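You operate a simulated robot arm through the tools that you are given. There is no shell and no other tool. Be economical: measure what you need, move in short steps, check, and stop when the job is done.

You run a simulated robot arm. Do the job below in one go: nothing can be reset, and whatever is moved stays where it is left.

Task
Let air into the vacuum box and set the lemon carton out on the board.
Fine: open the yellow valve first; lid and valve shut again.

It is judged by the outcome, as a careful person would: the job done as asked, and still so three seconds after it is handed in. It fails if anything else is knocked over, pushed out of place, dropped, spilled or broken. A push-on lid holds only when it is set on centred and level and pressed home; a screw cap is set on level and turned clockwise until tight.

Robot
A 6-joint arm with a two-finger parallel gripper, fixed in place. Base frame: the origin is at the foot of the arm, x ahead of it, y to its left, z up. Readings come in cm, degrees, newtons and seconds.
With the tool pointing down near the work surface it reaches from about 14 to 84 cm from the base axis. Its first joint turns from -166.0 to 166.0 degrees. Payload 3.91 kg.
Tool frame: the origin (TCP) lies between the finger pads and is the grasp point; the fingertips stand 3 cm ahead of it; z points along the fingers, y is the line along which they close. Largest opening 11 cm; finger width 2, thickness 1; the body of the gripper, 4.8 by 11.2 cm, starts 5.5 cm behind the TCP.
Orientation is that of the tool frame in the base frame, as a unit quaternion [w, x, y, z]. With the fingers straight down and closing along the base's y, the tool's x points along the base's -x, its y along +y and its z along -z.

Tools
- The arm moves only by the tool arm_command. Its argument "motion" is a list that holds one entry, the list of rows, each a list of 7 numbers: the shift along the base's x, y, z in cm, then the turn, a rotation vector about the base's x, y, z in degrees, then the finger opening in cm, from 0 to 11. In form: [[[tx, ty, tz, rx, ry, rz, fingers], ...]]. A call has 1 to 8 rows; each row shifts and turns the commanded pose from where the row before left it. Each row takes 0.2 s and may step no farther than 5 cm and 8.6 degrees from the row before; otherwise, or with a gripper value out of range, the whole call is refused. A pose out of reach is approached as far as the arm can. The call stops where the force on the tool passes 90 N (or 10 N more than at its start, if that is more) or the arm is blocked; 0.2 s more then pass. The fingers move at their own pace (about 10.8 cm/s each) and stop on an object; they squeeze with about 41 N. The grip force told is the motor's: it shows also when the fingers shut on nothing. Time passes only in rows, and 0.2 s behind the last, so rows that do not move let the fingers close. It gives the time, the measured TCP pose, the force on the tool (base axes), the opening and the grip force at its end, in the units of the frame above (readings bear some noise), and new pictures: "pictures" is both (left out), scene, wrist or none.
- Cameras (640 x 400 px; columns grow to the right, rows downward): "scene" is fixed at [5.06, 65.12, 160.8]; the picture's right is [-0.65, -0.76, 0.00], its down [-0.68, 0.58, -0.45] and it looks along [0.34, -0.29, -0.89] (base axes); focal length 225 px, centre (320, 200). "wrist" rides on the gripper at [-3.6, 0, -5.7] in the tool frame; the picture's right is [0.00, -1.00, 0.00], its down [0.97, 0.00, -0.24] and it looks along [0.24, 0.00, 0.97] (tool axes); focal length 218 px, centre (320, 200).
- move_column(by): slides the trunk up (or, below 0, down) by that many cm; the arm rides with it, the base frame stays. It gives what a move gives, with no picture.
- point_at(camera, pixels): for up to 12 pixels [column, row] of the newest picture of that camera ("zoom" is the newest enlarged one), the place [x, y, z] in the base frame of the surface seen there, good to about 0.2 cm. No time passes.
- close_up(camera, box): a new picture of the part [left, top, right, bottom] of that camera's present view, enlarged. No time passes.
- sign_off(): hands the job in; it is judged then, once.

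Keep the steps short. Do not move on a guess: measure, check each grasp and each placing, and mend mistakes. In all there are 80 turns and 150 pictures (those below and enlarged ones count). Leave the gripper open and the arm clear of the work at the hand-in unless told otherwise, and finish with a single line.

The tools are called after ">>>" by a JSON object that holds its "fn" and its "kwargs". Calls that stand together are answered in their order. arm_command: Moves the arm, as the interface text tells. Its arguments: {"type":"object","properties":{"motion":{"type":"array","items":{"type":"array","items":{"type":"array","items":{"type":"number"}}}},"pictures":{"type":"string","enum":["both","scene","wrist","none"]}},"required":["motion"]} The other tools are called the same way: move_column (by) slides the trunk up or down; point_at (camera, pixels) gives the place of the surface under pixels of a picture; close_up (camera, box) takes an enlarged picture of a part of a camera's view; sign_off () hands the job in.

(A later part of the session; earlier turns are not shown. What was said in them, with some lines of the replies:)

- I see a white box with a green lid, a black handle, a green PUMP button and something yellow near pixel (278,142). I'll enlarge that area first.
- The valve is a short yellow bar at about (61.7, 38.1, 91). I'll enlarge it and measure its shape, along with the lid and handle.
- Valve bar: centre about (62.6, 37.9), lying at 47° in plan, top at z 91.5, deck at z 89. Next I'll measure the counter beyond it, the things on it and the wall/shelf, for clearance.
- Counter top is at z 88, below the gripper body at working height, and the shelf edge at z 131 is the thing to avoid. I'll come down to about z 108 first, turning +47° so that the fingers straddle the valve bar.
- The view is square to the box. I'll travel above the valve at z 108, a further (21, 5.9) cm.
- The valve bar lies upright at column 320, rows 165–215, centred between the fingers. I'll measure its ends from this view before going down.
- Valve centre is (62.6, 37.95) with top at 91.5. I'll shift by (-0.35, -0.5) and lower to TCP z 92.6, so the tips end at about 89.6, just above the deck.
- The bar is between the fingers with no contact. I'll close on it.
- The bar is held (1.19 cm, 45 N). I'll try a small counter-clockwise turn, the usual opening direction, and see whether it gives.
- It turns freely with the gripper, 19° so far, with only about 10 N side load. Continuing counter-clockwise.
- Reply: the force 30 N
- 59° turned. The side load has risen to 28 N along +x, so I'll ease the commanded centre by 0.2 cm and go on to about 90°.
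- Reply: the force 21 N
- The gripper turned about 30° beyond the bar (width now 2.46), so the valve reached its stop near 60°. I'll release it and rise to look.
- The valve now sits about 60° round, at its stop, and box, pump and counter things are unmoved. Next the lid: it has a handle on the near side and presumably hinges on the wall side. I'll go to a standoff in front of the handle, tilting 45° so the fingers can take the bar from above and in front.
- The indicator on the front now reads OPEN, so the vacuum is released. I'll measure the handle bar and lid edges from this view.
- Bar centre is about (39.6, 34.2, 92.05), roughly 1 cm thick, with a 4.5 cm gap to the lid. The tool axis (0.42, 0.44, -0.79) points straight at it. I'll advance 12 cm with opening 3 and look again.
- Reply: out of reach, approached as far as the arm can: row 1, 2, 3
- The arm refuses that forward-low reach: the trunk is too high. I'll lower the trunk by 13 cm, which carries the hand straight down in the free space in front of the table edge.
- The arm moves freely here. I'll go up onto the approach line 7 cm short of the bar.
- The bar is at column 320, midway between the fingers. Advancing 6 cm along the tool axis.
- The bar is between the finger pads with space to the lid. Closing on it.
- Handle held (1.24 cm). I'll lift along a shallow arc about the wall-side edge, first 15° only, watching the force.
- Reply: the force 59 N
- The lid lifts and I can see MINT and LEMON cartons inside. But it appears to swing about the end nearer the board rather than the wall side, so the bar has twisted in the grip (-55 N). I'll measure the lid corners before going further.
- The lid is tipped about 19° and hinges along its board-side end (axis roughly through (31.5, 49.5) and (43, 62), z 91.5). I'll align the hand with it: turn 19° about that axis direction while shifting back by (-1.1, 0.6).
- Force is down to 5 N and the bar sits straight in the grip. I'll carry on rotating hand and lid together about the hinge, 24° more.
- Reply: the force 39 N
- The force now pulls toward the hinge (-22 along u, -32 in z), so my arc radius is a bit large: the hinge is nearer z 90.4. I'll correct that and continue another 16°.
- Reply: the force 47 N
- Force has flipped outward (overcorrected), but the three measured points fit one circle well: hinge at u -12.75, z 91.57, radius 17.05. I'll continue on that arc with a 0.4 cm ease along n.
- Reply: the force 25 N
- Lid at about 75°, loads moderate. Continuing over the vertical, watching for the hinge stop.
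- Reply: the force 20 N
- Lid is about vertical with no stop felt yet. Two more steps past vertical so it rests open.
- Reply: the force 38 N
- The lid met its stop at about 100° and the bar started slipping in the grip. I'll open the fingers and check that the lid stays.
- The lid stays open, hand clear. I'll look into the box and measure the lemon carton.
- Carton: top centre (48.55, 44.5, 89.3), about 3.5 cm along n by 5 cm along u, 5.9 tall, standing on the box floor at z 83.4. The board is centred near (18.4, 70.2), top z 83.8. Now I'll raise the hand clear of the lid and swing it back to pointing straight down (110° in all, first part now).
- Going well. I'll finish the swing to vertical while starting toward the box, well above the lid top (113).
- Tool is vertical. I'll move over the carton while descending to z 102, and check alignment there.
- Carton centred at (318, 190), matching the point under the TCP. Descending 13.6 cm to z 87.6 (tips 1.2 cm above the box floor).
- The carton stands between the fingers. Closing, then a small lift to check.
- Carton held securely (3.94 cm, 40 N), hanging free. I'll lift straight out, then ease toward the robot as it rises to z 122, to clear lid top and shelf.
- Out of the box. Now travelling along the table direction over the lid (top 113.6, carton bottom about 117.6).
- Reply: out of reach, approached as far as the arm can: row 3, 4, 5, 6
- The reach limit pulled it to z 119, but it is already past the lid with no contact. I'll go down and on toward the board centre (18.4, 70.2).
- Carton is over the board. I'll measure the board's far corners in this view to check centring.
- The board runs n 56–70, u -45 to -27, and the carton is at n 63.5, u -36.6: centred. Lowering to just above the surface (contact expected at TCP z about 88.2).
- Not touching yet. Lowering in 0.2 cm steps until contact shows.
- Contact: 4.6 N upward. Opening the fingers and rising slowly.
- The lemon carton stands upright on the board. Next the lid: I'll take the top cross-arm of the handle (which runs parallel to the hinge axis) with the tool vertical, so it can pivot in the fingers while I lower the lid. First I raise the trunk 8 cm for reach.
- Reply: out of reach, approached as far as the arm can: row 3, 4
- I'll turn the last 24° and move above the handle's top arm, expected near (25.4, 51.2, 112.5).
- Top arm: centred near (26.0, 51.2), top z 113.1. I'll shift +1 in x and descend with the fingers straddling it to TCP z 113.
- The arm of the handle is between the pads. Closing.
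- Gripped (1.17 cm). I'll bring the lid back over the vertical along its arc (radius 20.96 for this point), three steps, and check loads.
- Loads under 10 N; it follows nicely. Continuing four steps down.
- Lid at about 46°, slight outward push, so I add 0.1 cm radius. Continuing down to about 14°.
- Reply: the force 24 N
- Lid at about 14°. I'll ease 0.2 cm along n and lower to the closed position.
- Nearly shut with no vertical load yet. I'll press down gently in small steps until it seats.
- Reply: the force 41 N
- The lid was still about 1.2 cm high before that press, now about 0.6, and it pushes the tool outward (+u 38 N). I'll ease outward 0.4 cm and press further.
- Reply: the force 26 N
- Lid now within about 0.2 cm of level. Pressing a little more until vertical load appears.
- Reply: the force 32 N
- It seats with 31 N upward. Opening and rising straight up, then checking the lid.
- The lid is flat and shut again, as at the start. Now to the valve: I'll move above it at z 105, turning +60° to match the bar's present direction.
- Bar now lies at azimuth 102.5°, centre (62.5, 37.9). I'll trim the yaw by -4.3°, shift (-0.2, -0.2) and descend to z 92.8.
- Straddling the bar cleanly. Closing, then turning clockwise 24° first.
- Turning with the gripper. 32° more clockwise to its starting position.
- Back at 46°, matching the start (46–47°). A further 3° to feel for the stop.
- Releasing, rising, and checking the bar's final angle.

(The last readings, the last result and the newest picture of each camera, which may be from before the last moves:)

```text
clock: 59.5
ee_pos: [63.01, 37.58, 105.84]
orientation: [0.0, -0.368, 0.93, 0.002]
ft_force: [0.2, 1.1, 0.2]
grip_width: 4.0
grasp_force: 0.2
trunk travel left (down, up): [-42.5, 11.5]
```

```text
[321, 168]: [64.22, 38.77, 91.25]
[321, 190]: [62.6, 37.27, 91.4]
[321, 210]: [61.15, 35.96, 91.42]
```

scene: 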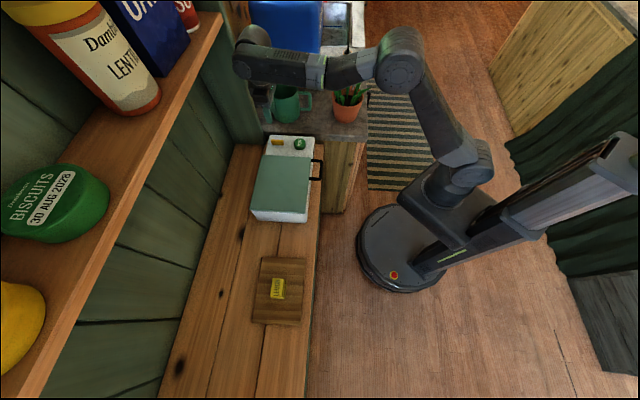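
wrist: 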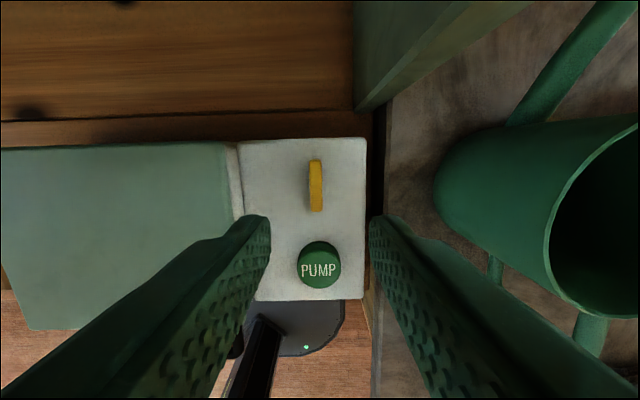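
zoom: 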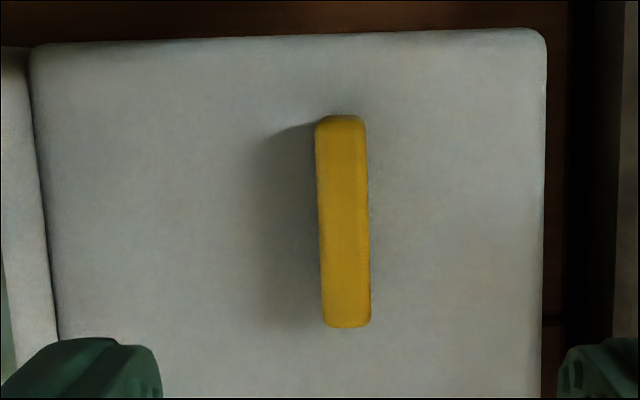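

The bar is back across the box as at the start. I'll withdraw to free space in front of the table with the gripper open and do a last check.

>>> {"fn": "arm_command", "kwargs": {"motion": [[[-4.3, -1.4, 1, 0, 0, 0, 6], [-4.3, -1.4, 1, 0, 0, 0, 8], [-4.3, -1.4, 1, 0, 0, 0, 10], [-4.3, -1.4, 1, 0, 0, 0, 10], [-4.3, -1.4, 1, 0, 0, 0, 10], [-4.3, -1.4, 1, 0, 0, 0, 10], [-3, -1.4, 1, 0, 0, 0, 10]]]}}

>>> {"fn": "close_up", "kwargs": {"camera": "scene", "box": [230, 125, 340, 335]}}

>>> {"fn": "close_up", "kwargs": {"camera": "wrist", "box": [200, 0, 520, 200]}}

```text
clock: 61.1
ee_pos: [33.93, 28.01, 112.6]
orientation: [0.0, -0.368, 0.93, 0.001]
ft_force: [-0.3, -0.3, 0.0]
grip_width: 9.99
grasp_force: 0.0
trunk travel left (down, up): [-42.5, 11.5]
```

scene: 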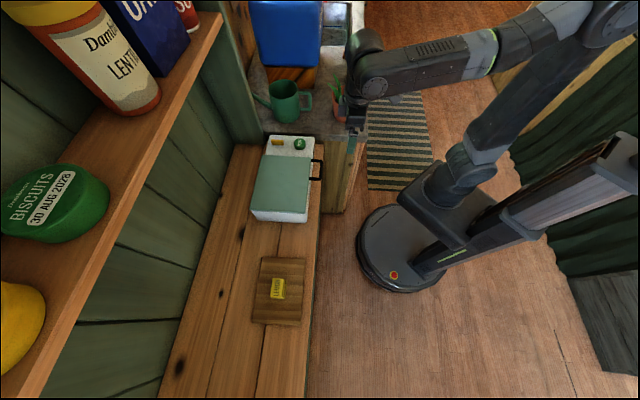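
wrist: 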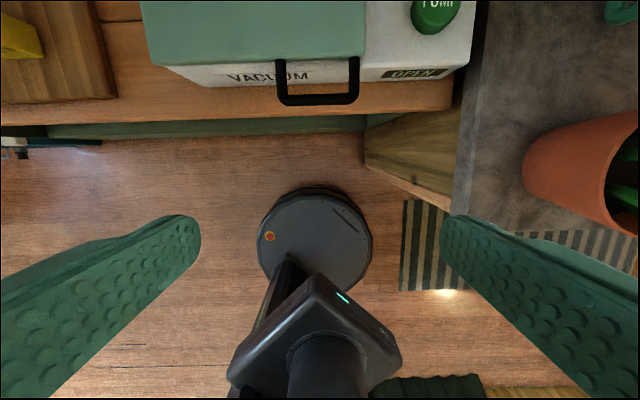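

```text
1.90 times, centred on (285, 230) of scene
```

zoom: 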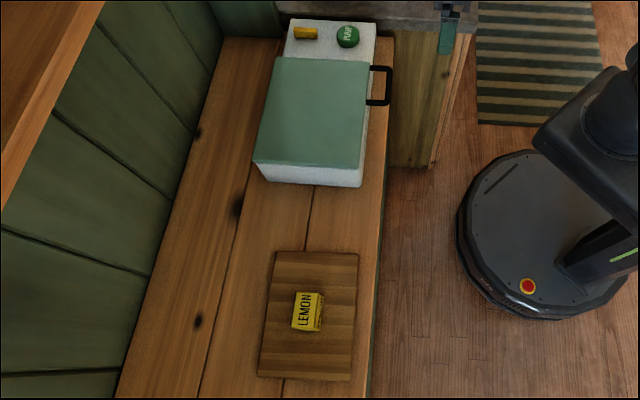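

```text
2.00 times, centred on (360, 100) of wrist
```

zoom: 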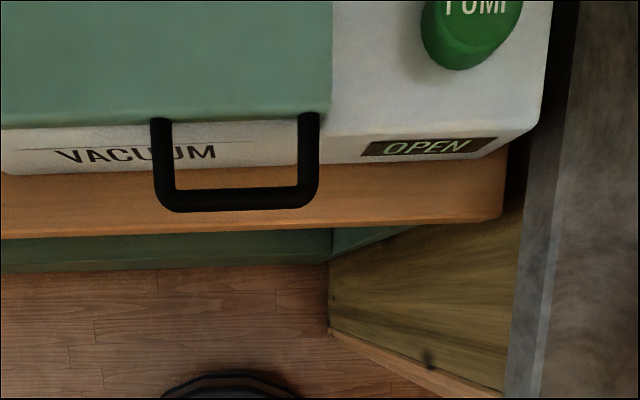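

The lemon carton stands on the board, the lid is flat and shut, and the valve bar is back where it started. The indicator still reads OPEN, which fits a box with air let in: it would need pumping to read SEALED, and that was not asked. Gripper is open and clear, so I'm handing in.

>>> {"fn": "sign_off", "kwargs": {}}

```text
The job is handed in.
```

I opened the yellow valve first to let air in, stood the lemon carton on the board, and shut the lid and valve again; the indicator still reads OPEN because I didn't pump the box back down.
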